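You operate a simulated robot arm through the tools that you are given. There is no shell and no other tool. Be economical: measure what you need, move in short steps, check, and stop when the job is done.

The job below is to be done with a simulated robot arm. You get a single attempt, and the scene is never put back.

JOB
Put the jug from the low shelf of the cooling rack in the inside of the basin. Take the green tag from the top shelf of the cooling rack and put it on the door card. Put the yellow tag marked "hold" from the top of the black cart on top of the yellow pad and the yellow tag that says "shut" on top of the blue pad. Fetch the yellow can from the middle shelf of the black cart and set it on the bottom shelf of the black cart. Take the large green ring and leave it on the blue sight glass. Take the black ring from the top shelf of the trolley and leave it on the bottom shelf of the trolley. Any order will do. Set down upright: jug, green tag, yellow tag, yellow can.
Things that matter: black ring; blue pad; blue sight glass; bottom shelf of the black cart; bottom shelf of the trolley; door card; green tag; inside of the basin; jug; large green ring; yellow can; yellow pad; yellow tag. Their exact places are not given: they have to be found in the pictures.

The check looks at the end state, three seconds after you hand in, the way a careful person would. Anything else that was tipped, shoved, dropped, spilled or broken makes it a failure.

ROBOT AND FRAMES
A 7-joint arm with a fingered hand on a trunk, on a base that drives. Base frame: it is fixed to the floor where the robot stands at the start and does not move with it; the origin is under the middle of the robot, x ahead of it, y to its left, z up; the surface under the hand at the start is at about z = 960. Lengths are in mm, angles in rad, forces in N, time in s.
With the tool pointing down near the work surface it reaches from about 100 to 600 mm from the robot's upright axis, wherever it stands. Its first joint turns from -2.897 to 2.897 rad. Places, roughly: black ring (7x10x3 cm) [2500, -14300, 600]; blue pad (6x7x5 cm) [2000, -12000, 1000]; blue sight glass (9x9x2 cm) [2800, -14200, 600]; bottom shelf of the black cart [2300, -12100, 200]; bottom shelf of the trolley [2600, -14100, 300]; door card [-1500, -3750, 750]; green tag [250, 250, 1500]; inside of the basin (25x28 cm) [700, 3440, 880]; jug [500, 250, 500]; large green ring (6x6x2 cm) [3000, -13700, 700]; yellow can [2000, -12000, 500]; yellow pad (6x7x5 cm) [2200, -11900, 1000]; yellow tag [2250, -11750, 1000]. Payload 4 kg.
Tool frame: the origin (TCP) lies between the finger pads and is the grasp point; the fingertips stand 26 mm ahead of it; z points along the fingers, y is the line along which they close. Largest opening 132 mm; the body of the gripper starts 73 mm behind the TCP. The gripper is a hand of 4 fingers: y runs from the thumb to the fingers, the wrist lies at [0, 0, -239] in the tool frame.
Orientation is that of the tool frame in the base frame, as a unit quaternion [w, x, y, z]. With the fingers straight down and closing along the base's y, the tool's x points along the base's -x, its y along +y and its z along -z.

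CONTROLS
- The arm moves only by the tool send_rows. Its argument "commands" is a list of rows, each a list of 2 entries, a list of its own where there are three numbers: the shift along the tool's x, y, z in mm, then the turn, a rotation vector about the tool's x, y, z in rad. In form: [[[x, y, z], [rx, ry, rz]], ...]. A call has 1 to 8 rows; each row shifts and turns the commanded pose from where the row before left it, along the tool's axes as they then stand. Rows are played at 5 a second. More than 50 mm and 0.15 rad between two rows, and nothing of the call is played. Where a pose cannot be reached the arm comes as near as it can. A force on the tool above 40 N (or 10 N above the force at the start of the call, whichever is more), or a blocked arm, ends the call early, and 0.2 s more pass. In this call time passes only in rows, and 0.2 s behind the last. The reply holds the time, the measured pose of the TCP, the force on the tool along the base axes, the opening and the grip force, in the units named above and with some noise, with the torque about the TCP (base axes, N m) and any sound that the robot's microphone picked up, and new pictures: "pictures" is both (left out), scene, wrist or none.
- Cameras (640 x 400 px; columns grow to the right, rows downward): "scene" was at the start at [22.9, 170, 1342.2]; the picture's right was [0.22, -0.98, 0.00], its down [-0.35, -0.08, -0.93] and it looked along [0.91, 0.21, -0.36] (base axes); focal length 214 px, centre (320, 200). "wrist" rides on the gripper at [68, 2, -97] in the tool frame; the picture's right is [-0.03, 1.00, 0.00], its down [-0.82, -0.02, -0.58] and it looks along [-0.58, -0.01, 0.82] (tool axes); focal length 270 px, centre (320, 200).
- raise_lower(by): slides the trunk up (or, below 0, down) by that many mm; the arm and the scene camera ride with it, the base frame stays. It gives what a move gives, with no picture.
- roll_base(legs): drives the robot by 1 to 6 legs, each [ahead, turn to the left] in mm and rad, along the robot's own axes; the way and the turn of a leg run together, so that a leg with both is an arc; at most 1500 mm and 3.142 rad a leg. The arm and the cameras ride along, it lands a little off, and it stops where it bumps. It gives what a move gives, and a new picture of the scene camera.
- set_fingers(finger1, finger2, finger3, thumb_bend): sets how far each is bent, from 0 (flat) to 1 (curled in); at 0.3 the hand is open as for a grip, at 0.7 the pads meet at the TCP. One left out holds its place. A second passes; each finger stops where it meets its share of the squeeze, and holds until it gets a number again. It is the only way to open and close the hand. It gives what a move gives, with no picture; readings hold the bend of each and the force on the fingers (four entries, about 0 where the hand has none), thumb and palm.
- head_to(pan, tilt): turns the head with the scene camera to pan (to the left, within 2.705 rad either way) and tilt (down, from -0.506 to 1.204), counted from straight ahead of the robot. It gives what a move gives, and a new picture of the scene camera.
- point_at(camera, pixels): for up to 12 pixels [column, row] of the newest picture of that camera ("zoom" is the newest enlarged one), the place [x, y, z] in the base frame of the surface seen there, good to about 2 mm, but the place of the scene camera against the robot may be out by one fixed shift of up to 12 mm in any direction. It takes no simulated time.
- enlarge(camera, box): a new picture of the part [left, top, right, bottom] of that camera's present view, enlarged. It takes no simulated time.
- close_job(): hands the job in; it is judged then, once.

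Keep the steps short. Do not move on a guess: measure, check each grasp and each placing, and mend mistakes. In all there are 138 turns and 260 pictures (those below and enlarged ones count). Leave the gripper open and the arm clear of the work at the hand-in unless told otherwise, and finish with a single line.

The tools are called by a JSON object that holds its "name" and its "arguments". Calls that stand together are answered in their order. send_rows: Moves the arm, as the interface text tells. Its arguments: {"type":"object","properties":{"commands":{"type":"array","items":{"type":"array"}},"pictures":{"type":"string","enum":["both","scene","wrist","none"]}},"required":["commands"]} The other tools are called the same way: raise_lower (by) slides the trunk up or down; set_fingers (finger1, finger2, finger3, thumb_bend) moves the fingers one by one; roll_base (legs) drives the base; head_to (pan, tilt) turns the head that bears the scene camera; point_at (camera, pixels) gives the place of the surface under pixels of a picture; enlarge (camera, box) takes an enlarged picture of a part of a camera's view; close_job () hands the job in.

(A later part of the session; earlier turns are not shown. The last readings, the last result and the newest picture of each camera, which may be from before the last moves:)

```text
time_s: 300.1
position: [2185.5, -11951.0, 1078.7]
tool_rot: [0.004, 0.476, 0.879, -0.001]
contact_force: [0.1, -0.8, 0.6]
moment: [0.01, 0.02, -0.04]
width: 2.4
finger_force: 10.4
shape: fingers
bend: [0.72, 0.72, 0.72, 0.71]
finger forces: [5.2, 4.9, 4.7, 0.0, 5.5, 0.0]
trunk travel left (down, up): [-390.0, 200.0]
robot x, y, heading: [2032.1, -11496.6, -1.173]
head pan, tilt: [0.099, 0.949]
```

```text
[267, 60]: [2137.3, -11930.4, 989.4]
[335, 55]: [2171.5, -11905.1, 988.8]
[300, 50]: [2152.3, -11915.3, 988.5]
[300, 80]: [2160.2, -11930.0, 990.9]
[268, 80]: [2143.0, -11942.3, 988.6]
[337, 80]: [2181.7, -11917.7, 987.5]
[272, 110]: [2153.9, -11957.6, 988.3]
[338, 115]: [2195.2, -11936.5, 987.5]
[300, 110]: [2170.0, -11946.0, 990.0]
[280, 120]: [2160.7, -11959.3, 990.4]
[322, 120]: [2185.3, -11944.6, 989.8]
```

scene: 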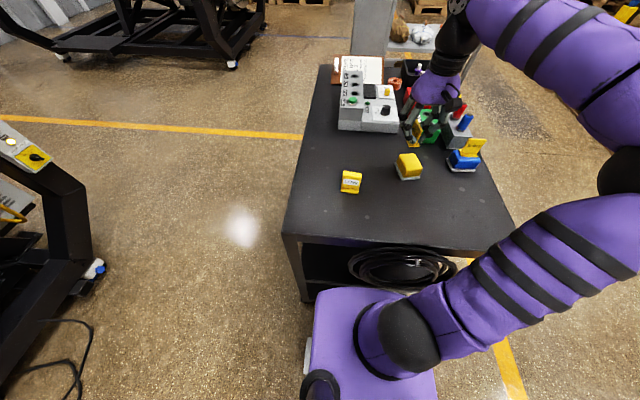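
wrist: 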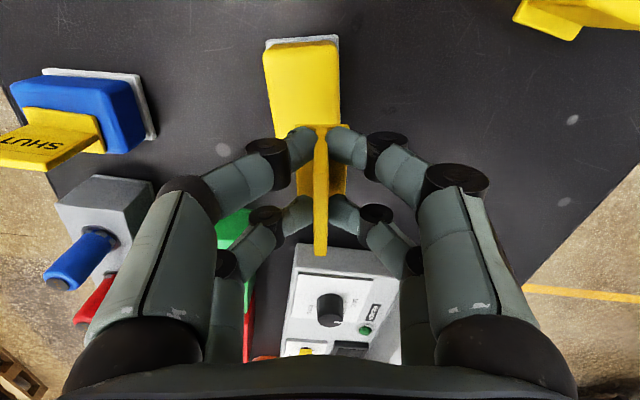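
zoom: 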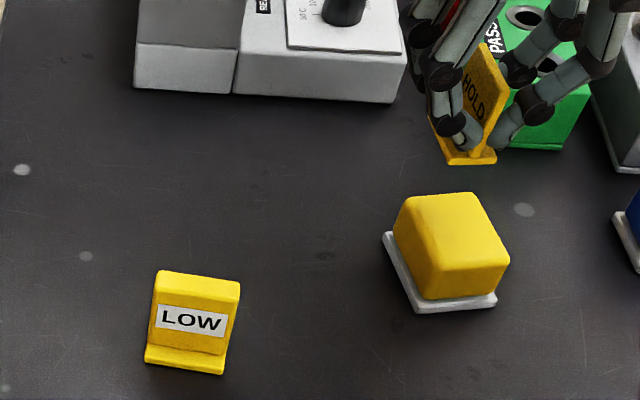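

Pad centre ≈ (2168,-11935), top z 990, axis aligned with the hand. Shift and lower to about 5 mm above.

{"name": "send_rows", "arguments": {"commands": [[[23, -6, 0], [0, 0, 0.01]], [[0, 0, 14], [0, 0, 0]], [[0, 0, 14], [0, 0, 0]], [[0, 0, 14], [0, 0, 0]]], "pictures": "wrist"}}

{"name": "enlarge", "arguments": {"camera": "wrist", "box": [240, 60, 420, 280]}}

{"name": "enlarge", "arguments": {"camera": "scene", "box": [360, 110, 480, 200]}}

```text
time_s: 301.1
position: [2169.2, -11937.0, 1035.7]
tool_rot: [0.004, 0.481, 0.877, -0.002]
contact_force: [0.1, 0.5, 0.1]
moment: [0.03, 0.03, 0.01]
width: 2.2
finger_force: 10.1
shape: fingers
bend: [0.72, 0.72, 0.72, 0.71]
finger forces: [5.3, 5.0, 4.6, 0.0, 5.5, 0.0]
trunk travel left (down, up): [-390.0, 200.0]
robot x, y, heading: [2028.8, -11496.2, -1.173]
head pan, tilt: [0.099, 0.949]
```

wrist: 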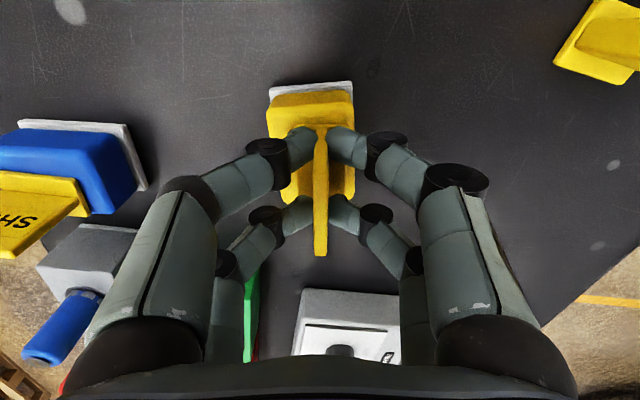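

```text
1.82 times, centred on (330, 170) of wrist
```

zoom: 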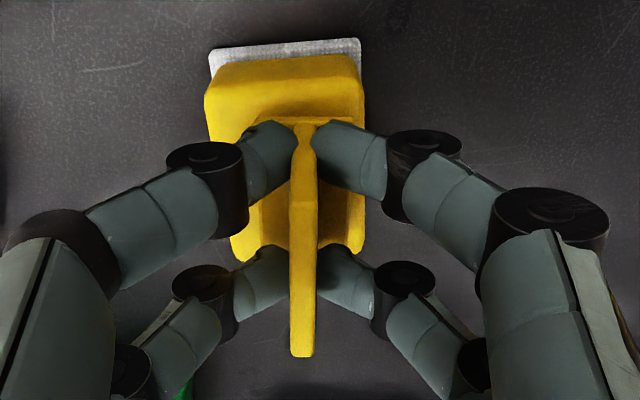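

```text
4.44 times, centred on (420, 155) of scene
```

zoom: 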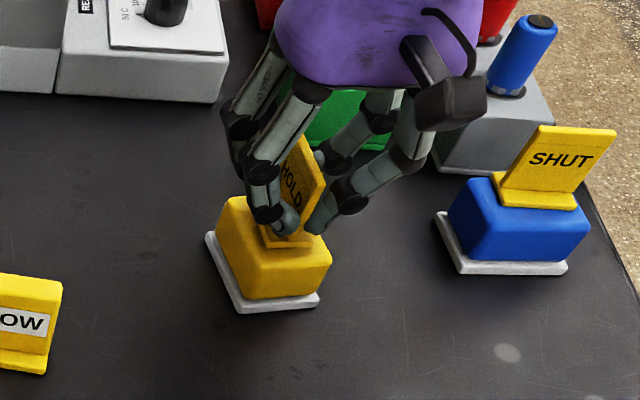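

Nearly centred; nudge 2.5 mm in -y and lower to contact in small steps.

{"name": "send_rows", "arguments": {"commands": [[[0, -2.5, 2], [0, 0, 0]], [[0, 0, 2], [0, 0, 0]], [[0, 0, 1], [0, 0, 0]], [[0, 0, 0], [0, 0, 0]]], "pictures": "none"}}

{"name": "send_rows", "arguments": {"commands": [[[0, 0, 1], [0, 0, 0]], [[0, 0, 0], [0, 0, 0]]], "pictures": "none"}}

{"name": "send_rows", "arguments": {"commands": [[[0, 0, 1], [0, 0, 0]], [[0, 0, 0], [0, 0, 0]]], "pictures": "none"}}

{"name": "send_rows", "arguments": {"commands": [[[0, 0, 1], [0, 0, 0]], [[0, 0, 0], [0, 0, 0]]], "pictures": "none"}}

```text
time_s: 302.1
position: [2165.7, -11937.3, 1030.3]
tool_rot: [0.004, 0.482, 0.876, -0.001]
contact_force: [0.8, 0.5, 0.0]
moment: [-0.04, 0.01, -0.04]
width: 2.4
finger_force: 10.2
shape: fingers
bend: [0.72, 0.72, 0.72, 0.71]
finger forces: [5.4, 4.9, 4.7, 0.0, 5.5, 0.0]
trunk travel left (down, up): [-390.0, 200.0]
robot x, y, heading: [2032.4, -11496.8, -1.169]
head pan, tilt: [0.099, 0.949]
```

```text
time_s: 302.7
position: [2167.1, -11937.1, 1028.9]
tool_rot: [0.004, 0.481, 0.876, -0.001]
contact_force: [-0.3, -0.6, 1.4]
moment: [0.03, -0.01, -0.01]
width: 2.2
finger_force: 10.6
shape: fingers
bend: [0.72, 0.72, 0.72, 0.71]
finger forces: [5.7, 4.9, 4.8, 0.0, 5.9, 0.1]
trunk travel left (down, up): [-390.0, 200.0]
robot x, y, heading: [2030.1, -11496.3, -1.17]
head pan, tilt: [0.099, 0.949]
```

```text
time_s: 303.3
position: [2165.9, -11936.4, 1028.4]
tool_rot: [0.005, 0.481, 0.877, -0.001]
contact_force: [-0.4, 1.0, 10.0]
moment: [0.05, 0.06, -0.01]
width: 2.2
finger_force: 12.7
shape: fingers
bend: [0.72, 0.72, 0.72, 0.72]
finger forces: [6.5, 5.9, 5.6, 0.1, 7.5, 0.0]
trunk travel left (down, up): [-390.0, 200.0]
robot x, y, heading: [2031.1, -11498.3, -1.169]
head pan, tilt: [0.099, 0.949]
```

```text
time_s: 303.9
position: [2166.7, -11937.1, 1027.5]
tool_rot: [0.005, 0.48, 0.877, -0.001]
contact_force: [0.4, -0.1, 14.6]
moment: [0.05, 0.05, 0.0]
width: 2.0
finger_force: 13.8
shape: fingers
bend: [0.72, 0.73, 0.73, 0.72]
finger forces: [7.3, 6.4, 5.8, 0.0, 8.1, 0.0]
trunk travel left (down, up): [-390.0, 200.0]
robot x, y, heading: [2030.6, -11497.9, -1.17]
head pan, tilt: [0.099, 0.949]
```

Contact. Ease up 2 mm, release and lift.

{"name": "send_rows", "arguments": {"commands": [[[0, 0, -2], [0, 0, 0]], [[0, 0, 0], [0, 0, 0]]], "pictures": "none"}}

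{"name": "set_fingers", "arguments": {"finger1": 0.6, "finger2": 0.6, "finger3": 0.6, "thumb_bend": 0.6}}

{"name": "send_rows", "arguments": {"commands": [[[0, 0, -15], [0, 0, 0]], [[0, 0, -25], [0, 0, 0]], [[0, 0, -35], [0, 0, 0]], [[0, 0, -40], [0, 0, 0]]], "pictures": "both"}}

{"name": "enlarge", "arguments": {"camera": "scene", "box": [340, 110, 500, 210]}}

```text
time_s: 304.5
position: [2166.4, -11938.5, 1028.1]
tool_rot: [0.004, 0.481, 0.877, -0.001]
contact_force: [-0.6, 0.1, 3.1]
moment: [0.02, -0.02, 0.0]
width: 2.4
finger_force: 11.8
shape: fingers
bend: [0.72, 0.72, 0.72, 0.72]
finger forces: [6.2, 5.5, 5.0, 0.1, 6.5, 0.1]
trunk travel left (down, up): [-390.0, 200.0]
robot x, y, heading: [2029.6, -11494.9, -1.173]
head pan, tilt: [0.099, 0.949]
```

```text
time_s: 305.5
position: [2166.2, -11938.8, 1028.2]
tool_rot: [0.004, 0.48, 0.877, -0.001]
contact_force: [0.0, -0.3, 0.0]
moment: [0.02, -0.01, 0.0]
width: 31.9
finger_force: 0.1
shape: fingers
bend: [0.6, 0.6, 0.6, 0.6]
finger forces: [0.0, 0.1, 0.0, 0.0, 0.0, 0.0]
trunk travel left (down, up): [-390.0, 200.0]
robot x, y, heading: [2028.0, -11498.1, -1.171]
head pan, tilt: [0.099, 0.949]
```

```text
time_s: 306.5
position: [2167.6, -11935.5, 1147.2]
tool_rot: [0.004, 0.481, 0.877, -0.001]
contact_force: [0.2, -0.9, 1.0]
moment: [0.05, 0.0, 0.0]
width: 31.9
finger_force: 0.0
shape: fingers
bend: [0.6, 0.6, 0.6, 0.6]
finger forces: [0.1, 0.1, 0.0, 0.0, 0.0, 0.0]
trunk travel left (down, up): [-390.0, 200.0]
robot x, y, heading: [2029.8, -11498.4, -1.176]
head pan, tilt: [0.099, 0.949]
```

scene: 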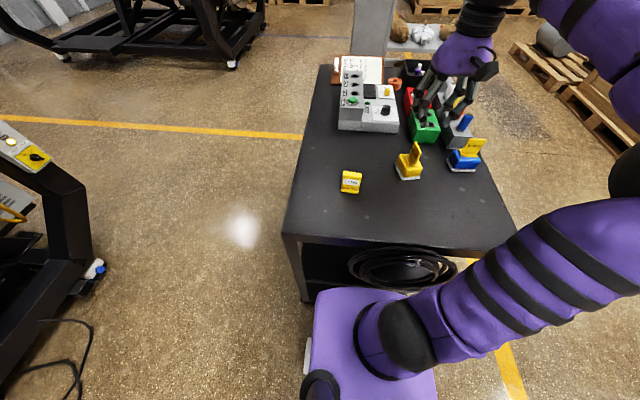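
wrist: 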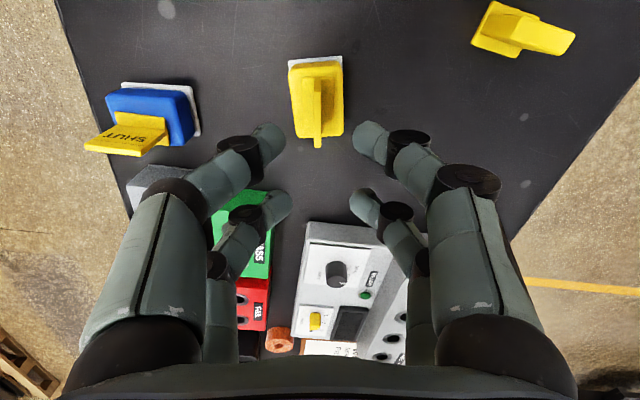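

```text
4.00 times, centred on (420, 160) of scene
```

zoom: 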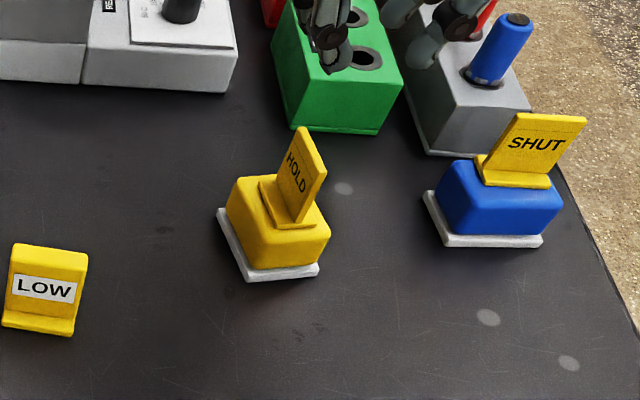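

Both tags stand on their pads. Next is the yellow can on the middle shelf: the coil hangs in front, so I'll look from the cart's right side. Retract the arm and drive round.

{"name": "send_rows", "arguments": {"commands": [[[40, 0, -10], [0, 0, 0]], [[40, 0, 0], [0, 0, 0]], [[40, 0, 0], [0, 0, 0]]], "pictures": "none"}}

{"name": "roll_base", "arguments": {"legs": [[-400, 0], [0, -1.119], [1023, 0], [0, 0.876], [450, 0], [0, 1.81]]}}

{"name": "raise_lower", "arguments": {"by": -390}}

{"name": "head_to", "arguments": {"pan": 0.1, "tilt": 0.5}}

```text
time_s: 307.3
position: [2104.1, -11833.4, 1152.3]
tool_rot: [0.005, 0.481, 0.877, -0.001]
contact_force: [1.2, 0.3, -0.4]
moment: [0.06, -0.01, -0.02]
width: 32.3
finger_force: 0.1
shape: fingers
bend: [0.6, 0.6, 0.6, 0.6]
finger forces: [0.0, 0.1, 0.0, 0.0, 0.0, 0.0]
trunk travel left (down, up): [-390.0, 200.0]
robot x, y, heading: [2029.3, -11497.3, -1.171]
head pan, tilt: [0.099, 0.949]
```

```text
time_s: 327.4
position: [1591.7, -12264.6, 1151.3]
tool_rot: [0.004, -0.244, 0.97, 0.001]
contact_force: [-0.2, -1.0, 0.3]
moment: [-0.02, 0.01, 0.0]
width: 32.0
finger_force: 0.1
shape: fingers
bend: [0.6, 0.6, 0.6, 0.6]
finger forces: [0.0, 0.0, 0.0, 0.1, 0.0, 0.1]
trunk travel left (down, up): [-390.0, 200.0]
robot x, y, heading: [1250.1, -12311.5, 0.324]
head pan, tilt: [0.099, 0.949]
```

scene: 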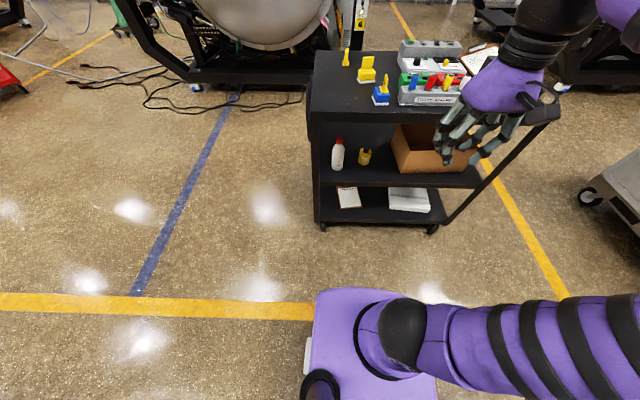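

```text
time_s: 331.1
position: [1590.2, -12265.6, 761.9]
tool_rot: [0.003, -0.243, 0.97, 0.002]
contact_force: [-0.4, -0.8, 0.7]
moment: [0.02, -0.01, -0.02]
width: 31.9
finger_force: 0.0
shape: fingers
bend: [0.6, 0.6, 0.6, 0.6]
finger forces: [0.1, 0.0, 0.1, 0.0, 0.1, 0.0]
trunk travel left (down, up): [0.0, 590.0]
robot x, y, heading: [1247.6, -12311.3, 0.325]
head pan, tilt: [0.099, 0.949]
```

```text
time_s: 332.0
position: [1590.4, -12265.9, 761.4]
tool_rot: [0.004, -0.243, 0.97, 0.001]
contact_force: [-0.1, 0.1, 0.2]
moment: [0.01, 0.01, -0.02]
width: 32.0
finger_force: 0.1
shape: fingers
bend: [0.6, 0.6, 0.6, 0.6]
finger forces: [0.1, 0.0, 0.0, 0.0, 0.0, 0.0]
trunk travel left (down, up): [0.0, 590.0]
robot x, y, heading: [1250.0, -12316.5, 0.325]
head pan, tilt: [0.099, 0.499]
```

scene: 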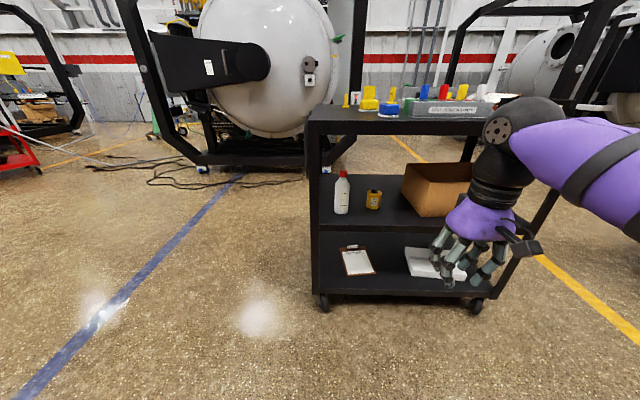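

From this side the can (374,199) is reachable between the bottle and the box. Zoom and measure, including the free spot on the bottom shelf.

{"name": "enlarge", "arguments": {"camera": "scene", "box": [310, 150, 470, 310]}}

{"name": "point_at", "arguments": {"camera": "scene", "pixels": [[374, 190], [374, 196], [367, 199], [381, 199], [374, 206], [374, 215], [342, 190], [349, 205], [343, 212], [404, 195], [411, 210], [374, 224]]}}

{"name": "point_at", "arguments": {"camera": "scene", "pixels": [[345, 272], [372, 270], [368, 250], [343, 250], [405, 265], [405, 250], [430, 278], [390, 260], [390, 288], [390, 275], [390, 122], [320, 290]]}}

```text
2.50 times, centred on (390, 230) of scene
```

zoom: 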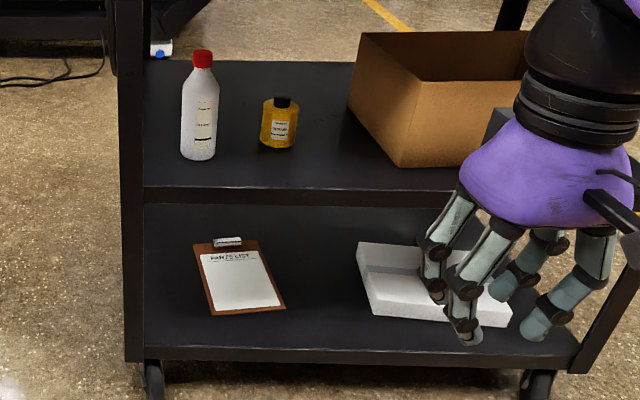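

```text
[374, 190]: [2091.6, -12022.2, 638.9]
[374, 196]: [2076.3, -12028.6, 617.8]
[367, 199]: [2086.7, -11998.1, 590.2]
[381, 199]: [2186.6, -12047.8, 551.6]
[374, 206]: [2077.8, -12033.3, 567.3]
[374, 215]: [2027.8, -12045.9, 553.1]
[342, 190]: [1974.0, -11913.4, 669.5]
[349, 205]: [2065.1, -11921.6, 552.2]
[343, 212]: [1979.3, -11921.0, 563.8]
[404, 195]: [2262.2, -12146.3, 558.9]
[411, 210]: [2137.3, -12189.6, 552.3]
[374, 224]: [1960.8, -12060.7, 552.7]
```

```text
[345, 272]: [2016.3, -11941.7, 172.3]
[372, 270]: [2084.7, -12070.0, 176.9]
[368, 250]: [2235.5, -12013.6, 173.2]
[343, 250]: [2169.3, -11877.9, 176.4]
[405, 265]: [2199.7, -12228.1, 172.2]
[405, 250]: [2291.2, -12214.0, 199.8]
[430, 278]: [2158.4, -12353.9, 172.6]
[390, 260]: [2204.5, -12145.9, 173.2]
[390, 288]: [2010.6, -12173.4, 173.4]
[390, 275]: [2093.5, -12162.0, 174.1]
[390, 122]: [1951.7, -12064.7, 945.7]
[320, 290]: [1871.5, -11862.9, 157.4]
```

Can axis ≈ (2113,-12022), shelf z≈548. On the bottom shelf (z≈169) the strip between clipboard and white stack is free, around (2108,-12172). I drive up to face this side.

{"name": "roll_base", "arguments": {"legs": [[0, -0.116], [300, 0], [0, 0.186]]}}

{"name": "set_fingers", "arguments": {"finger1": 0.3, "finger2": 0.3, "finger3": 0.3, "thumb_bend": 0.3}}

{"name": "send_rows", "arguments": {"commands": [[[0, 0, 0], [0, -0.1455, 0]], [[0, 0, 0], [0, -0.1455, 0]], [[0, 0, 0], [0, -0.1455, 0]], [[0, 0, 0], [0, -0.1455, 0]], [[0, 0, 0], [0, -0.1455, 0]], [[0, 0, 0], [0, -0.1455, 0]]], "pictures": "both"}}

```text
time_s: 335.5
position: [1887.9, -12175.3, 760.1]
tool_rot: [0.004, -0.278, 0.961, 0.002]
contact_force: [-0.5, -0.6, 1.4]
moment: [-0.02, -0.03, 0.01]
width: 32.2
finger_force: 0.0
shape: fingers
bend: [0.6, 0.6, 0.6, 0.6]
finger forces: [0.0, 0.0, 0.1, 0.0, 0.0, 0.0]
trunk travel left (down, up): [0.0, 590.0]
robot x, y, heading: [1550.3, -12249.8, 0.396]
head pan, tilt: [0.099, 0.499]
```

scene: 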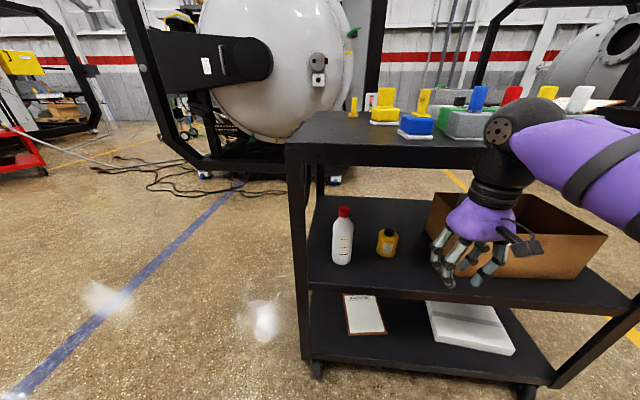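

```text
time_s: 336.5
position: [1887.2, -12176.3, 761.7]
tool_rot: [0.004, -0.278, 0.961, 0.003]
contact_force: [-0.6, 0.1, 0.1]
moment: [-0.01, 0.0, 0.02]
width: 132.1
finger_force: 0.1
shape: fingers
bend: [0.3, 0.3, 0.3, 0.3]
finger forces: [0.1, 0.1, 0.0, 0.0, 0.0, 0.0]
trunk travel left (down, up): [0.0, 590.0]
robot x, y, heading: [1550.5, -12244.5, 0.399]
head pan, tilt: [0.099, 0.499]
```

```text
time_s: 337.9
position: [1887.4, -12176.7, 763.2]
tool_rot: [0.41, -0.251, 0.868, 0.12]
contact_force: [0.2, -0.5, -0.2]
moment: [0.01, 0.01, 0.02]
width: 132.5
finger_force: 0.1
shape: fingers
bend: [0.3, 0.3, 0.3, 0.3]
finger forces: [0.0, 0.0, 0.0, 0.1, 0.0, 0.0]
trunk travel left (down, up): [0.0, 590.0]
robot x, y, heading: [1551.0, -12251.4, 0.398]
head pan, tilt: [0.099, 0.499]
```

scene: 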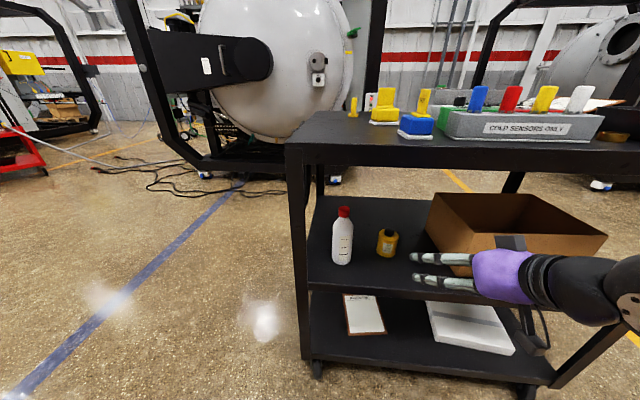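
wrist: 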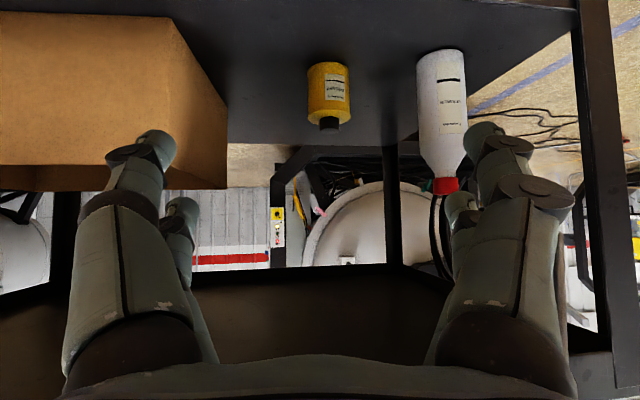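

Clear line to the can. Measure it with the wrist camera.

{"name": "point_at", "arguments": {"camera": "wrist", "pixels": [[328, 66], [310, 92], [328, 92], [347, 92], [328, 108], [312, 80], [345, 80], [328, 125], [328, 50], [420, 100], [440, 80], [190, 90]]}}

{"name": "enlarge", "arguments": {"camera": "wrist", "box": [288, 50, 368, 140]}}

```text
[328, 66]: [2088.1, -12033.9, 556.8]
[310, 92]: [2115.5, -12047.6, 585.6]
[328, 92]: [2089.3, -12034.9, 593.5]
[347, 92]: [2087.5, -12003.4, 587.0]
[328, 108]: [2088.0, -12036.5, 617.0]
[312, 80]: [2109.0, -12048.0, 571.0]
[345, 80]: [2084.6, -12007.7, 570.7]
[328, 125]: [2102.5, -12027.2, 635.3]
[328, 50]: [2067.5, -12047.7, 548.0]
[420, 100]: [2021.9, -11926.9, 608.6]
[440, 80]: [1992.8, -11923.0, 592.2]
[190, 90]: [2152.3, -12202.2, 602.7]
```

```text
4.44 times, centred on (328, 95) of wrist
```

zoom: 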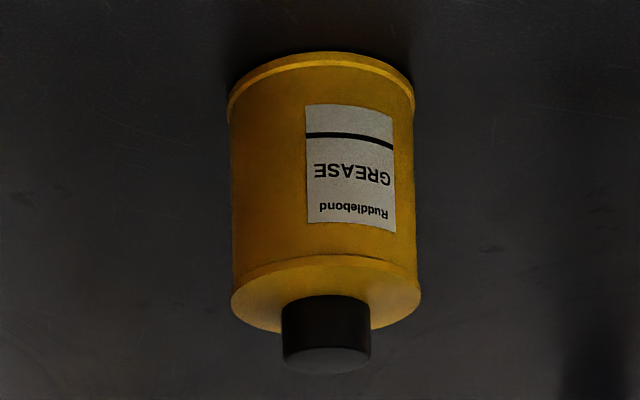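

Can centre ≈ (2109,-12021), body z 548–622. Move to a pre-grasp 140 mm short at z 598.

{"name": "send_rows", "arguments": {"commands": [[[9, 2.5, 41], [0, 0, 0]], [[9, 2.5, 41], [0, 0, 0]], [[9, 2.5, 41], [0, 0, 0]], [[9, 2.5, 41], [0, 0, 0]], [[9, 2.5, 41], [0, 0, 0]], [[-22.1, 0, 27], [0, 0, 0]]], "pictures": "both"}}

```text
time_s: 339.3
position: [2019.4, -12076.6, 596.0]
tool_rot: [0.41, -0.251, 0.869, 0.119]
contact_force: [0.7, -1.0, 0.5]
moment: [0.02, 0.01, 0.03]
width: 132.4
finger_force: 0.1
shape: fingers
bend: [0.3, 0.3, 0.3, 0.3]
finger forces: [0.0, 0.1, 0.0, 0.0, 0.1, 0.0]
trunk travel left (down, up): [0.0, 590.0]
robot x, y, heading: [1554.4, -12247.5, 0.399]
head pan, tilt: [0.099, 0.499]
```

scene: 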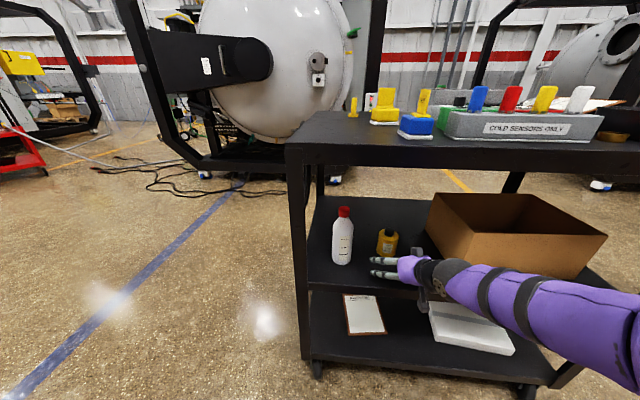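
wrist: 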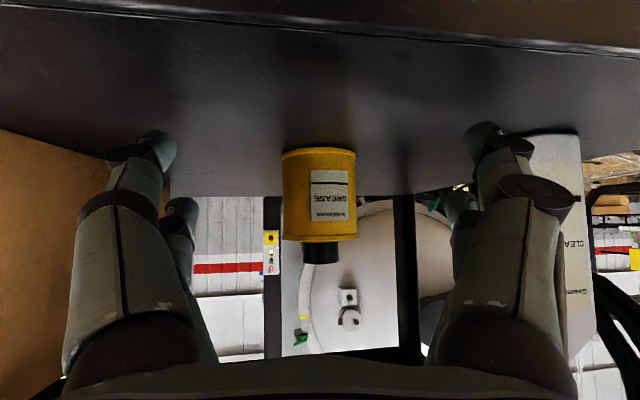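

Centred. Advance the remaining 105 mm, then close.

{"name": "send_rows", "arguments": {"commands": [[[-22.7, 0, 26.7], [0, 0, 0]], [[-22.7, 0, 26.7], [0, 0, 0]], [[-22.7, 0, 26.7], [0, 0, 0]]], "pictures": "wrist"}}

{"name": "set_fingers", "arguments": {"finger1": 0.62, "finger2": 0.62, "finger3": 0.62, "thumb_bend": 0.62}}

{"name": "send_rows", "arguments": {"commands": [[[-11.6, 0, -9.5], [0, 0, 0]], [[-19.3, 0, -15.8], [0, 0, 0]]], "pictures": "both"}}

```text
time_s: 340.1
position: [2110.2, -12021.6, 599.3]
tool_rot: [0.41, -0.25, 0.869, 0.119]
contact_force: [0.0, -0.7, 0.1]
moment: [0.01, -0.01, 0.0]
width: 132.8
finger_force: 0.1
shape: fingers
bend: [0.3, 0.3, 0.3, 0.3]
finger forces: [0.0, 0.1, 0.0, 0.0, 0.0, 0.0]
trunk travel left (down, up): [0.0, 590.0]
robot x, y, heading: [1547.3, -12246.9, 0.397]
head pan, tilt: [0.099, 0.499]
```

wrist: 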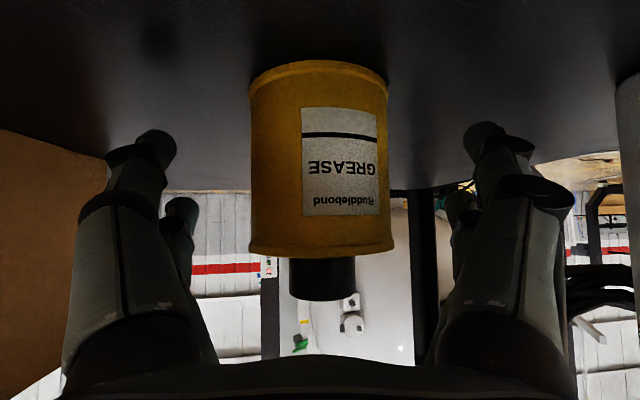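

```text
time_s: 341.1
position: [2108.4, -12022.0, 597.6]
tool_rot: [0.409, -0.25, 0.869, 0.118]
contact_force: [1.3, -0.8, 0.0]
moment: [-0.11, 0.0, 0.0]
width: 59.7
finger_force: 12.3
shape: fingers
bend: [0.51, 0.56, 0.57, 0.57]
finger forces: [7.6, 4.3, 3.4, 0.0, 10.2, 0.1]
trunk travel left (down, up): [0.0, 590.0]
robot x, y, heading: [1551.0, -12248.3, 0.398]
head pan, tilt: [0.099, 0.499]
```

```text
time_s: 341.7
position: [2108.7, -12022.0, 639.2]
tool_rot: [0.41, -0.251, 0.868, 0.12]
contact_force: [-0.1, -0.5, -3.3]
moment: [-0.04, 0.03, 0.0]
width: 59.5
finger_force: 12.0
shape: fingers
bend: [0.51, 0.57, 0.58, 0.57]
finger forces: [7.8, 3.6, 2.4, 0.0, 9.3, 0.0]
trunk travel left (down, up): [0.0, 590.0]
robot x, y, heading: [1552.5, -12249.9, 0.395]
head pan, tilt: [0.099, 0.499]
```

scene: 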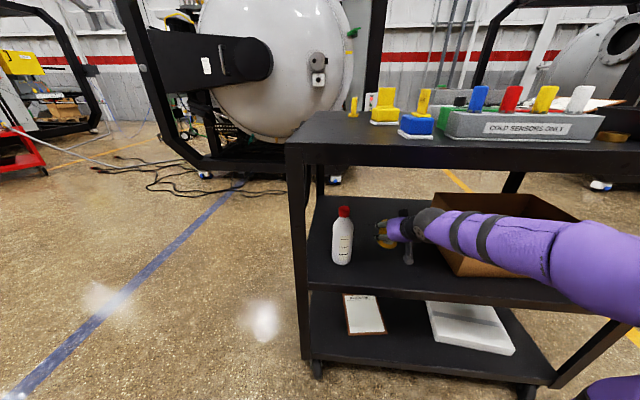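
wrist: 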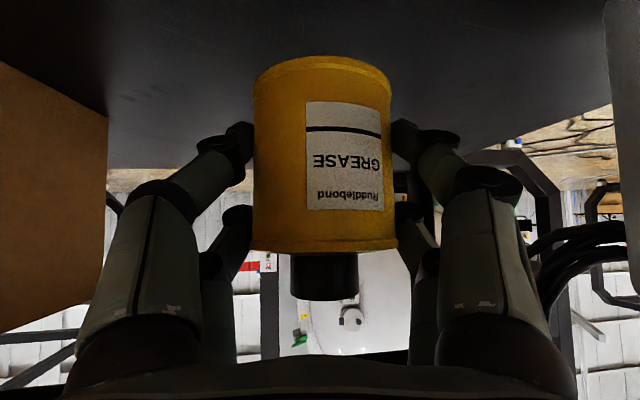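

The can is held (≈3 N weight). Tighten slightly, lift stays, withdraw straight back, and back the base 120 mm.

{"name": "set_fingers", "arguments": {"finger1": 0.64, "finger2": 0.66, "finger3": 0.66, "thumb_bend": 0.66}}

{"name": "send_rows", "arguments": {"commands": [[[22.1, 0, -27], [0, 0, 0]], [[22.1, 0, -27], [0, 0, 0]], [[22.1, 0, -27], [0, 0, 0]], [[22.1, 0, -27], [0, 0, 0]], [[22.1, 0, -27], [0, 0, 0]], [[22.1, 0, -27], [0, 0, 0]], [[22.1, 0, -27], [0, 0, 0]]], "pictures": "none"}}

{"name": "roll_base", "arguments": {"legs": [[-130, 0]]}}

```text
time_s: 342.7
position: [2109.1, -12022.6, 638.7]
tool_rot: [0.41, -0.25, 0.869, 0.118]
contact_force: [0.4, 0.0, -3.6]
moment: [-0.04, 0.0, 0.03]
width: 59.0
finger_force: 15.6
shape: fingers
bend: [0.5, 0.57, 0.6, 0.59]
finger forces: [7.7, 7.4, 3.4, 0.0, 12.1, 0.0]
trunk travel left (down, up): [0.0, 590.0]
robot x, y, heading: [1551.4, -12250.0, 0.395]
head pan, tilt: [0.099, 0.499]
```

```text
time_s: 344.3
position: [1902.4, -12153.5, 638.5]
tool_rot: [0.41, -0.252, 0.869, 0.12]
contact_force: [-0.1, 0.3, -3.2]
moment: [-0.01, -0.01, 0.03]
width: 59.3
finger_force: 15.6
shape: fingers
bend: [0.49, 0.57, 0.61, 0.59]
finger forces: [7.8, 7.3, 3.5, 0.0, 12.1, 0.2]
trunk travel left (down, up): [0.0, 590.0]
robot x, y, heading: [1554.9, -12252.3, 0.4]
head pan, tilt: [0.099, 0.499]
```

```text
time_s: 345.6
position: [1784.0, -12204.2, 639.1]
tool_rot: [0.41, -0.251, 0.869, 0.119]
contact_force: [-0.9, 0.0, -4.1]
moment: [-0.06, -0.02, -0.01]
width: 59.2
finger_force: 15.4
shape: fingers
bend: [0.49, 0.58, 0.61, 0.59]
finger forces: [7.8, 7.1, 3.5, 0.0, 12.0, 0.0]
trunk travel left (down, up): [0.0, 590.0]
robot x, y, heading: [1430.7, -12299.7, 0.4]
head pan, tilt: [0.099, 0.499]
```

scene: 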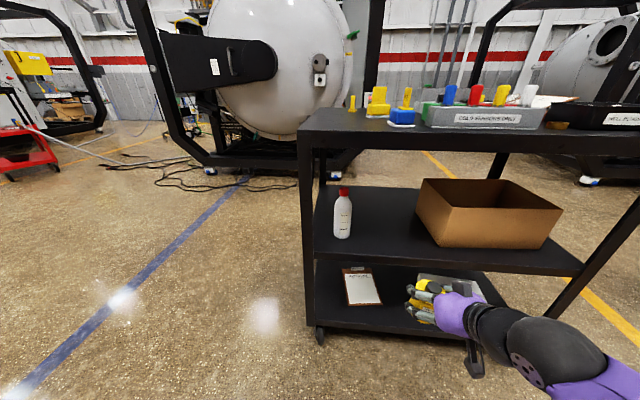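

Now lower diagonally to the front of the bottom shelf, at (1948,-12274,245).

{"name": "send_rows", "arguments": {"commands": [[[24, -14.7, 32.7], [0, 0, 0]], [[24, -14.7, 32.7], [0, 0, 0]], [[24, -14.7, 32.7], [0, 0, 0]], [[24, -14.7, 32.7], [0, 0, 0]], [[24, -14.7, 32.7], [0, 0, 0]]], "pictures": "none"}}

{"name": "send_rows", "arguments": {"commands": [[[24, -14.7, 32.7], [0, 0, 0]], [[24, -14.7, 32.7], [0, 0, 0]], [[24, -14.7, 32.7], [0, 0, 0]], [[24, -14.7, 32.7], [0, 0, 0]], [[24, -14.7, 32.7], [0, 0, 0]]], "pictures": "both"}}

```text
time_s: 346.8
position: [1898.9, -12247.1, 478.8]
tool_rot: [0.411, -0.252, 0.868, 0.118]
contact_force: [0.1, -0.4, -3.3]
moment: [0.0, -0.01, -0.01]
width: 59.0
finger_force: 14.7
shape: fingers
bend: [0.49, 0.58, 0.61, 0.59]
finger forces: [7.7, 6.7, 3.3, 0.1, 11.7, 0.1]
out of reach, approached as far as the arm can: row 1, 2, 3, 4
trunk travel left (down, up): [0.0, 590.0]
robot x, y, heading: [1430.1, -12300.2, 0.393]
head pan, tilt: [0.099, 0.499]
```

```text
time_s: 347.9
position: [1981.2, -12283.2, 283.9]
tool_rot: [0.41, -0.25, 0.869, 0.119]
contact_force: [-0.5, 0.4, -2.6]
moment: [0.0, 0.03, 0.0]
width: 59.1
finger_force: 13.5
shape: fingers
bend: [0.49, 0.58, 0.61, 0.59]
finger forces: [7.8, 6.5, 3.1, 0.0, 11.8, 0.0]
trunk travel left (down, up): [0.0, 590.0]
robot x, y, heading: [1431.5, -12301.5, 0.397]
head pan, tilt: [0.099, 0.499]
```

scene: 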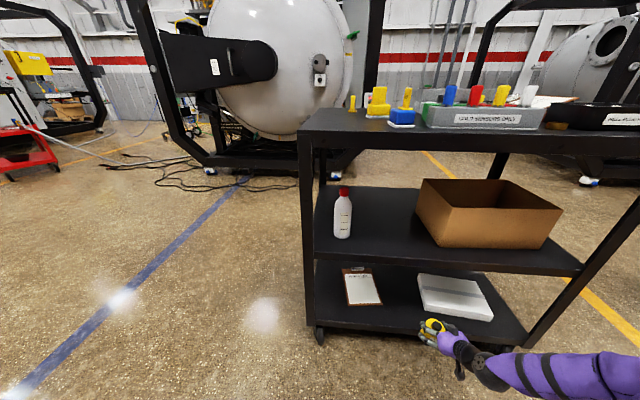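
wrist: 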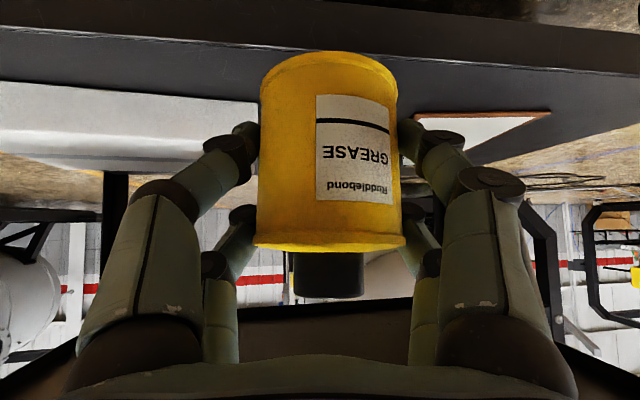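

Measure the clipboard and white stack edges with the wrist camera to confirm the free gap.

{"name": "point_at", "arguments": {"camera": "wrist", "pixels": [[255, 115], [255, 100], [200, 140], [180, 150], [420, 118], [540, 112], [470, 150], [450, 90], [100, 60], [330, 40]]}}

```text
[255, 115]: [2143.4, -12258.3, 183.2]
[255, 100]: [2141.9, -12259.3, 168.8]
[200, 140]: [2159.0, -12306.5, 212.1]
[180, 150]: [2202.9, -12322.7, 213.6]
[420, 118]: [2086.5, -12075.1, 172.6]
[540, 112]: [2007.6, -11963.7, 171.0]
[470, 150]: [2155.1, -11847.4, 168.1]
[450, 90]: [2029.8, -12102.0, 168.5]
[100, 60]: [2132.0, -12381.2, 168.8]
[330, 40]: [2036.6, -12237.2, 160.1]
```

Gap confirmed: stack corner (2143,-12258), clipboard corner (2086,-12075), shelf z 168.5. Lower to z 231 and move in to (2108,-12172).

{"name": "send_rows", "arguments": {"commands": [[[20.5, 0, 16.8], [0, 0, 0]], [[20.5, 0, 16.8], [0, 0, 0]], [[-21.1, 5.1, 25.7], [0, 0, 0]], [[-21.1, 5.1, 25.7], [0, 0, 0]], [[-21.1, 5.1, 25.7], [0, 0, 0]]], "pictures": "both"}}

{"name": "enlarge", "arguments": {"camera": "scene", "box": [320, 250, 520, 375]}}

```text
time_s: 349.1
position: [2059.6, -12216.0, 227.1]
tool_rot: [0.41, -0.25, 0.869, 0.119]
contact_force: [0.2, -0.2, -2.8]
moment: [-0.05, 0.01, 0.01]
width: 59.2
finger_force: 14.1
shape: fingers
bend: [0.49, 0.58, 0.61, 0.59]
finger forces: [7.8, 6.3, 3.1, 0.0, 11.7, 0.1]
trunk travel left (down, up): [0.0, 590.0]
robot x, y, heading: [1431.4, -12299.8, 0.406]
head pan, tilt: [0.099, 0.499]
```

scene: 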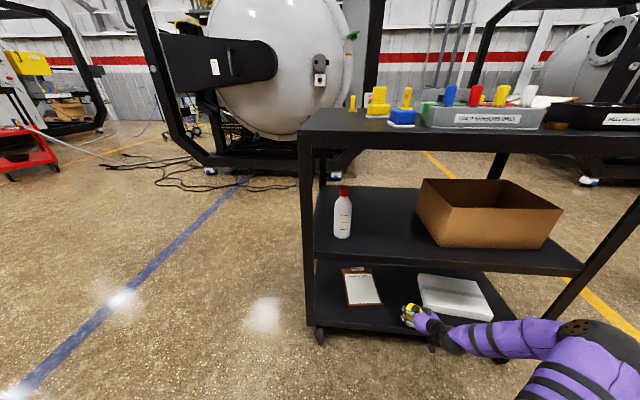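
wrist: 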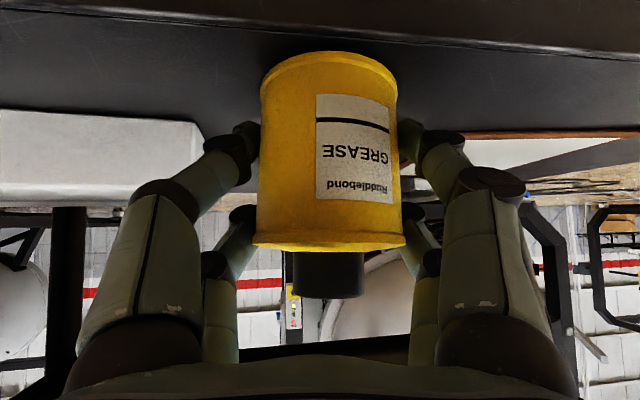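

```text
3.20 times, centred on (420, 312) of scene
```

zoom: 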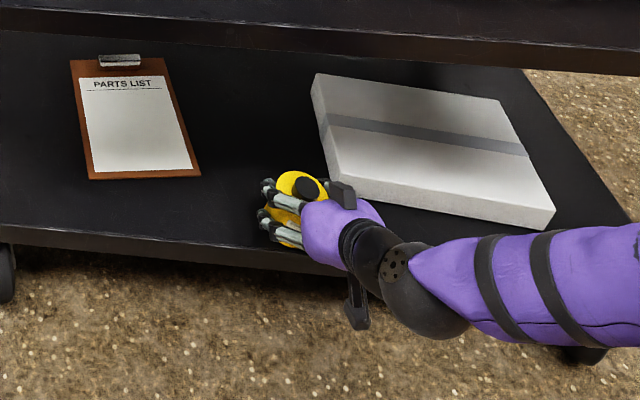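

{"name": "send_rows", "arguments": {"commands": [[[-20.4, 5.6, 24.9], [0, 0, 0]], [[-20.4, 5.6, 24.9], [0, 0, 0]], [[0, 0, 0], [0, 0, 0]]], "pictures": "none"}}

{"name": "send_rows", "arguments": {"commands": [[[2.3, 0, 1.9], [0, 0, 0]], [[2.3, 0, 1.9], [0, 0, 0]], [[0, 0, 0], [0, 0, 0]]], "pictures": "both"}}

{"name": "enlarge", "arguments": {"camera": "scene", "box": [320, 250, 520, 375]}}

```text
time_s: 349.9
position: [2109.1, -12173.2, 226.8]
tool_rot: [0.41, -0.25, 0.869, 0.119]
contact_force: [-0.5, -0.5, -4.0]
moment: [-0.01, 0.01, 0.03]
width: 58.9
finger_force: 13.8
shape: fingers
bend: [0.49, 0.58, 0.61, 0.59]
finger forces: [7.7, 6.2, 3.1, 0.1, 11.8, 0.0]
trunk travel left (down, up): [0.0, 590.0]
robot x, y, heading: [1427.6, -12295.9, 0.404]
head pan, tilt: [0.099, 0.499]
```

```text
time_s: 350.8
position: [2108.3, -12172.9, 224.1]
tool_rot: [0.41, -0.252, 0.868, 0.12]
contact_force: [1.1, 0.9, 2.4]
moment: [-0.06, 0.05, 0.01]
width: 59.2
finger_force: 16.2
shape: fingers
bend: [0.49, 0.58, 0.61, 0.59]
finger forces: [7.7, 8.0, 4.2, 0.0, 12.2, 0.1]
trunk travel left (down, up): [0.0, 590.0]
robot x, y, heading: [1431.9, -12301.9, 0.4]
head pan, tilt: [0.099, 0.499]
```

scene: 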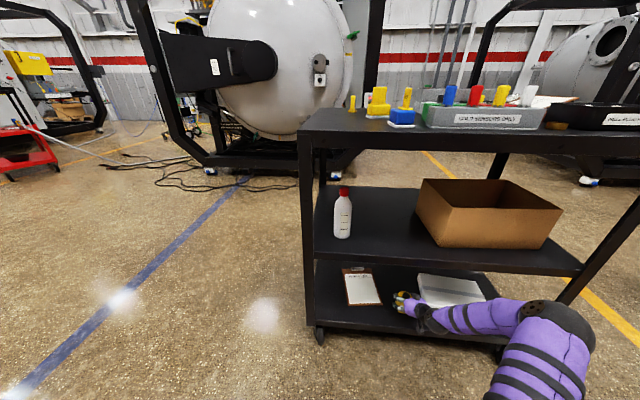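
wrist: 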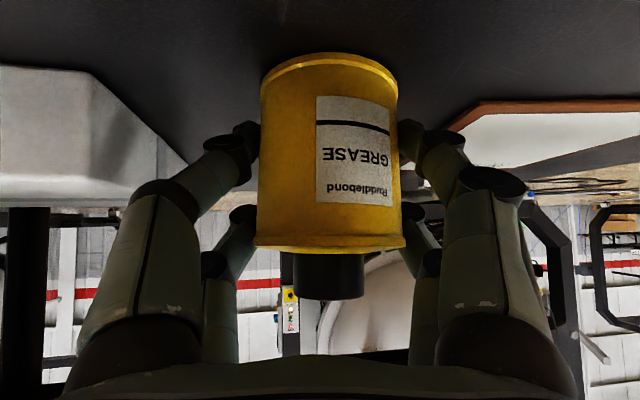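

```text
3.20 times, centred on (420, 312) of scene
```

zoom: 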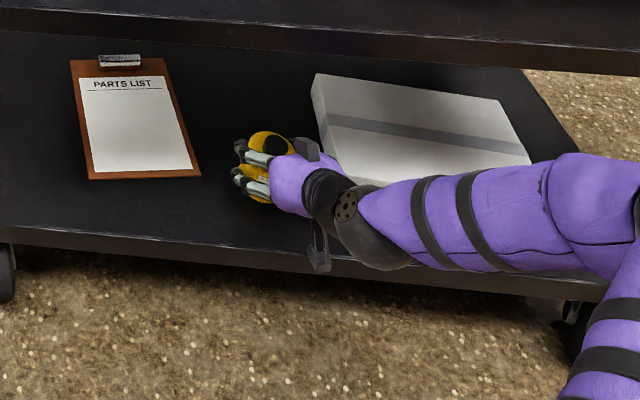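

The shelf carries the can now. Open gently to 0.45.

{"name": "set_fingers", "arguments": {"finger1": 0.44, "finger2": 0.44, "finger3": 0.44, "thumb_bend": 0.44}}

{"name": "send_rows", "arguments": {"commands": [[[0, 0, 0], [0, 0, 0]]], "pictures": "wrist"}}

```text
time_s: 351.8
position: [2108.3, -12173.2, 223.2]
tool_rot: [0.41, -0.252, 0.869, 0.119]
contact_force: [0.4, 0.1, -0.2]
moment: [0.0, -0.01, 0.03]
width: 85.7
finger_force: 0.1
shape: fingers
bend: [0.44, 0.44, 0.44, 0.44]
finger forces: [0.0, 0.0, 0.0, 0.0, 0.1, 0.0]
trunk travel left (down, up): [0.0, 590.0]
robot x, y, heading: [1431.5, -12297.5, 0.398]
head pan, tilt: [0.099, 0.499]
```

```text
time_s: 352.1
position: [2108.4, -12174.3, 222.9]
tool_rot: [0.409, -0.251, 0.869, 0.119]
contact_force: [-0.8, 0.1, -0.2]
moment: [-0.02, 0.01, 0.0]
width: 85.8
finger_force: 0.0
shape: fingers
bend: [0.44, 0.44, 0.44, 0.44]
finger forces: [0.0, 0.0, 0.0, 0.0, 0.0, 0.1]
trunk travel left (down, up): [0.0, 590.0]
robot x, y, heading: [1433.4, -12300.0, 0.394]
head pan, tilt: [0.099, 0.499]
```

wrist: 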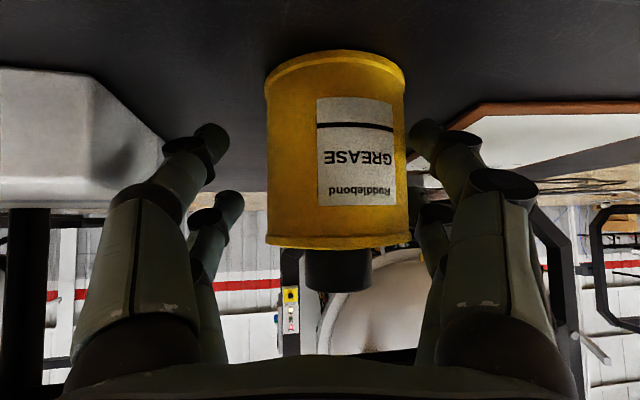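

Standing upright, a little nearer the right finger. Shift +6 in y and withdraw straight back.

{"name": "send_rows", "arguments": {"commands": [[[0, 7, 0], [0, 0, 0]], [[13, 0, -16], [0, 0, 0]], [[22.1, 0, -27], [0, 0, 0]], [[22.1, 0, -27], [0, 0, 0]], [[22.1, 0, -27], [0, 0, 0]], [[22.1, 0, -27], [0, 0, 0]], [[22.1, 0, -27], [0, 0, 0]]], "pictures": "both"}}

{"name": "enlarge", "arguments": {"camera": "scene", "box": [320, 160, 520, 345]}}

```text
time_s: 353.8
position: [1938.7, -12270.2, 220.3]
tool_rot: [0.411, -0.25, 0.869, 0.119]
contact_force: [0.6, 0.1, 0.5]
moment: [-0.02, 0.0, 0.01]
width: 85.4
finger_force: 0.0
shape: fingers
bend: [0.44, 0.44, 0.44, 0.44]
finger forces: [0.1, 0.0, 0.0, 0.0, 0.0, 0.0]
trunk travel left (down, up): [0.0, 590.0]
robot x, y, heading: [1430.8, -12299.5, 0.397]
head pan, tilt: [0.099, 0.499]
```

scene: 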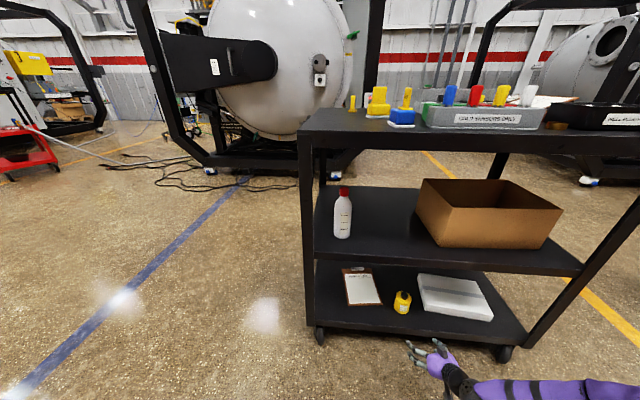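
wrist: 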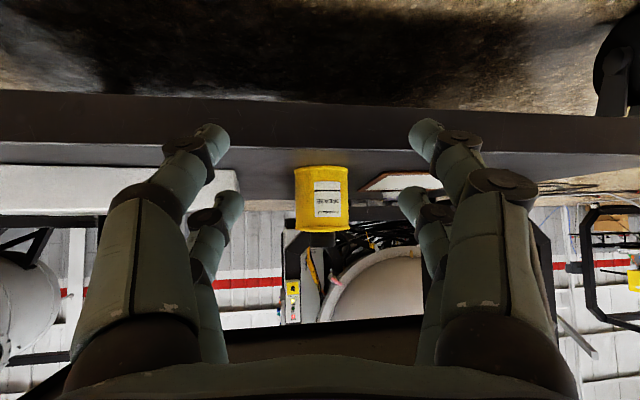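

```text
2.16 times, centred on (420, 252) of scene
```

zoom: 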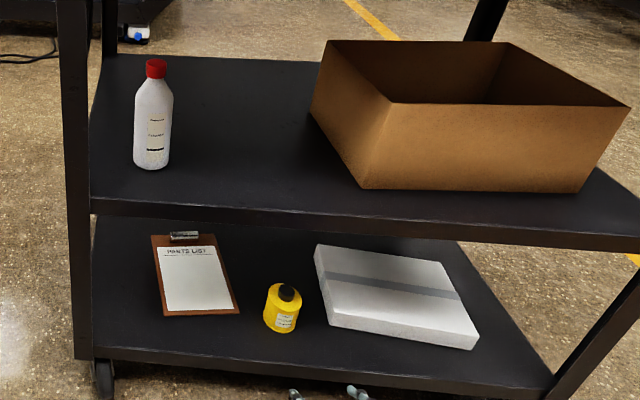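

The can stands on the bottom shelf. Next are the rings at the trolley. Back off, raise the trunk and turn toward it.

{"name": "roll_base", "arguments": {"legs": [[-350, 0], [0, -1.35]]}}

{"name": "raise_lower", "arguments": {"by": 400}}

{"name": "head_to", "arguments": {"pan": 0.0, "tilt": 0.3}}

```text
time_s: 359.8
position: [1240.1, -12927.0, 219.0]
tool_rot: [0.393, 0.353, 0.833, -0.166]
contact_force: [-0.2, 0.5, -0.4]
moment: [0.0, 0.0, -0.03]
width: 85.8
finger_force: 0.1
shape: fingers
bend: [0.44, 0.44, 0.44, 0.44]
finger forces: [0.0, 0.1, 0.0, 0.0, 0.0, 0.0]
trunk travel left (down, up): [0.0, 590.0]
robot x, y, heading: [1109.2, -12436.5, -0.971]
head pan, tilt: [0.099, 0.499]
```

scene: 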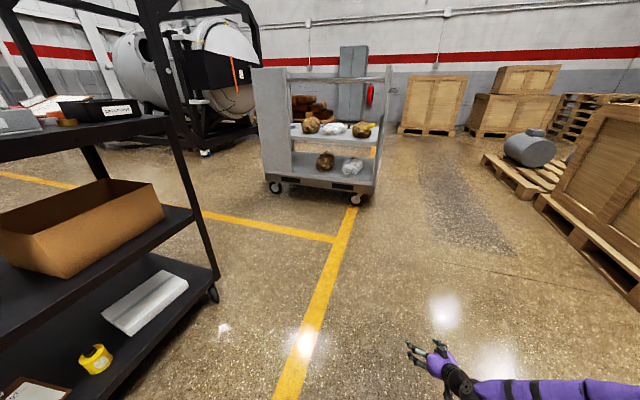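

```text
time_s: 363.6
position: [1240.4, -12927.2, 619.2]
tool_rot: [0.393, 0.353, 0.833, -0.166]
contact_force: [0.1, 0.0, 0.0]
moment: [0.01, 0.03, 0.01]
width: 86.1
finger_force: 0.0
shape: fingers
bend: [0.44, 0.44, 0.44, 0.44]
finger forces: [0.0, 0.0, 0.0, 0.0, 0.1, 0.0]
trunk travel left (down, up): [-400.0, 190.0]
robot x, y, heading: [1110.8, -12435.6, -0.965]
head pan, tilt: [0.099, 0.499]
```

```text
time_s: 364.3
position: [1240.4, -12929.6, 619.6]
tool_rot: [0.393, 0.353, 0.833, -0.165]
contact_force: [-0.2, 0.3, 0.5]
moment: [0.02, 0.03, -0.01]
width: 85.7
finger_force: 0.2
shape: fingers
bend: [0.44, 0.44, 0.44, 0.44]
finger forces: [0.0, 0.0, 0.0, 0.1, 0.0, 0.1]
trunk travel left (down, up): [-400.0, 190.0]
robot x, y, heading: [1112.4, -12436.9, -0.968]
head pan, tilt: [0.0, 0.3]
```

scene: 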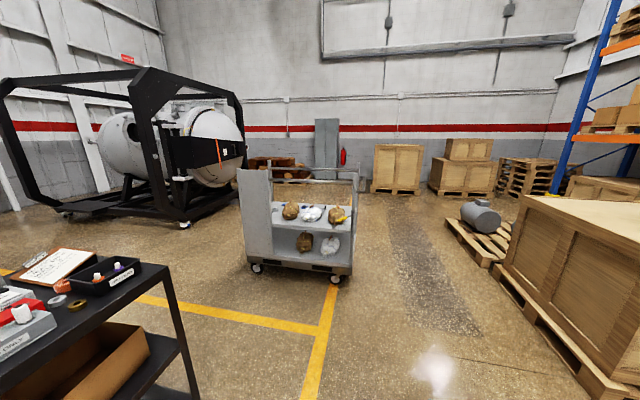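

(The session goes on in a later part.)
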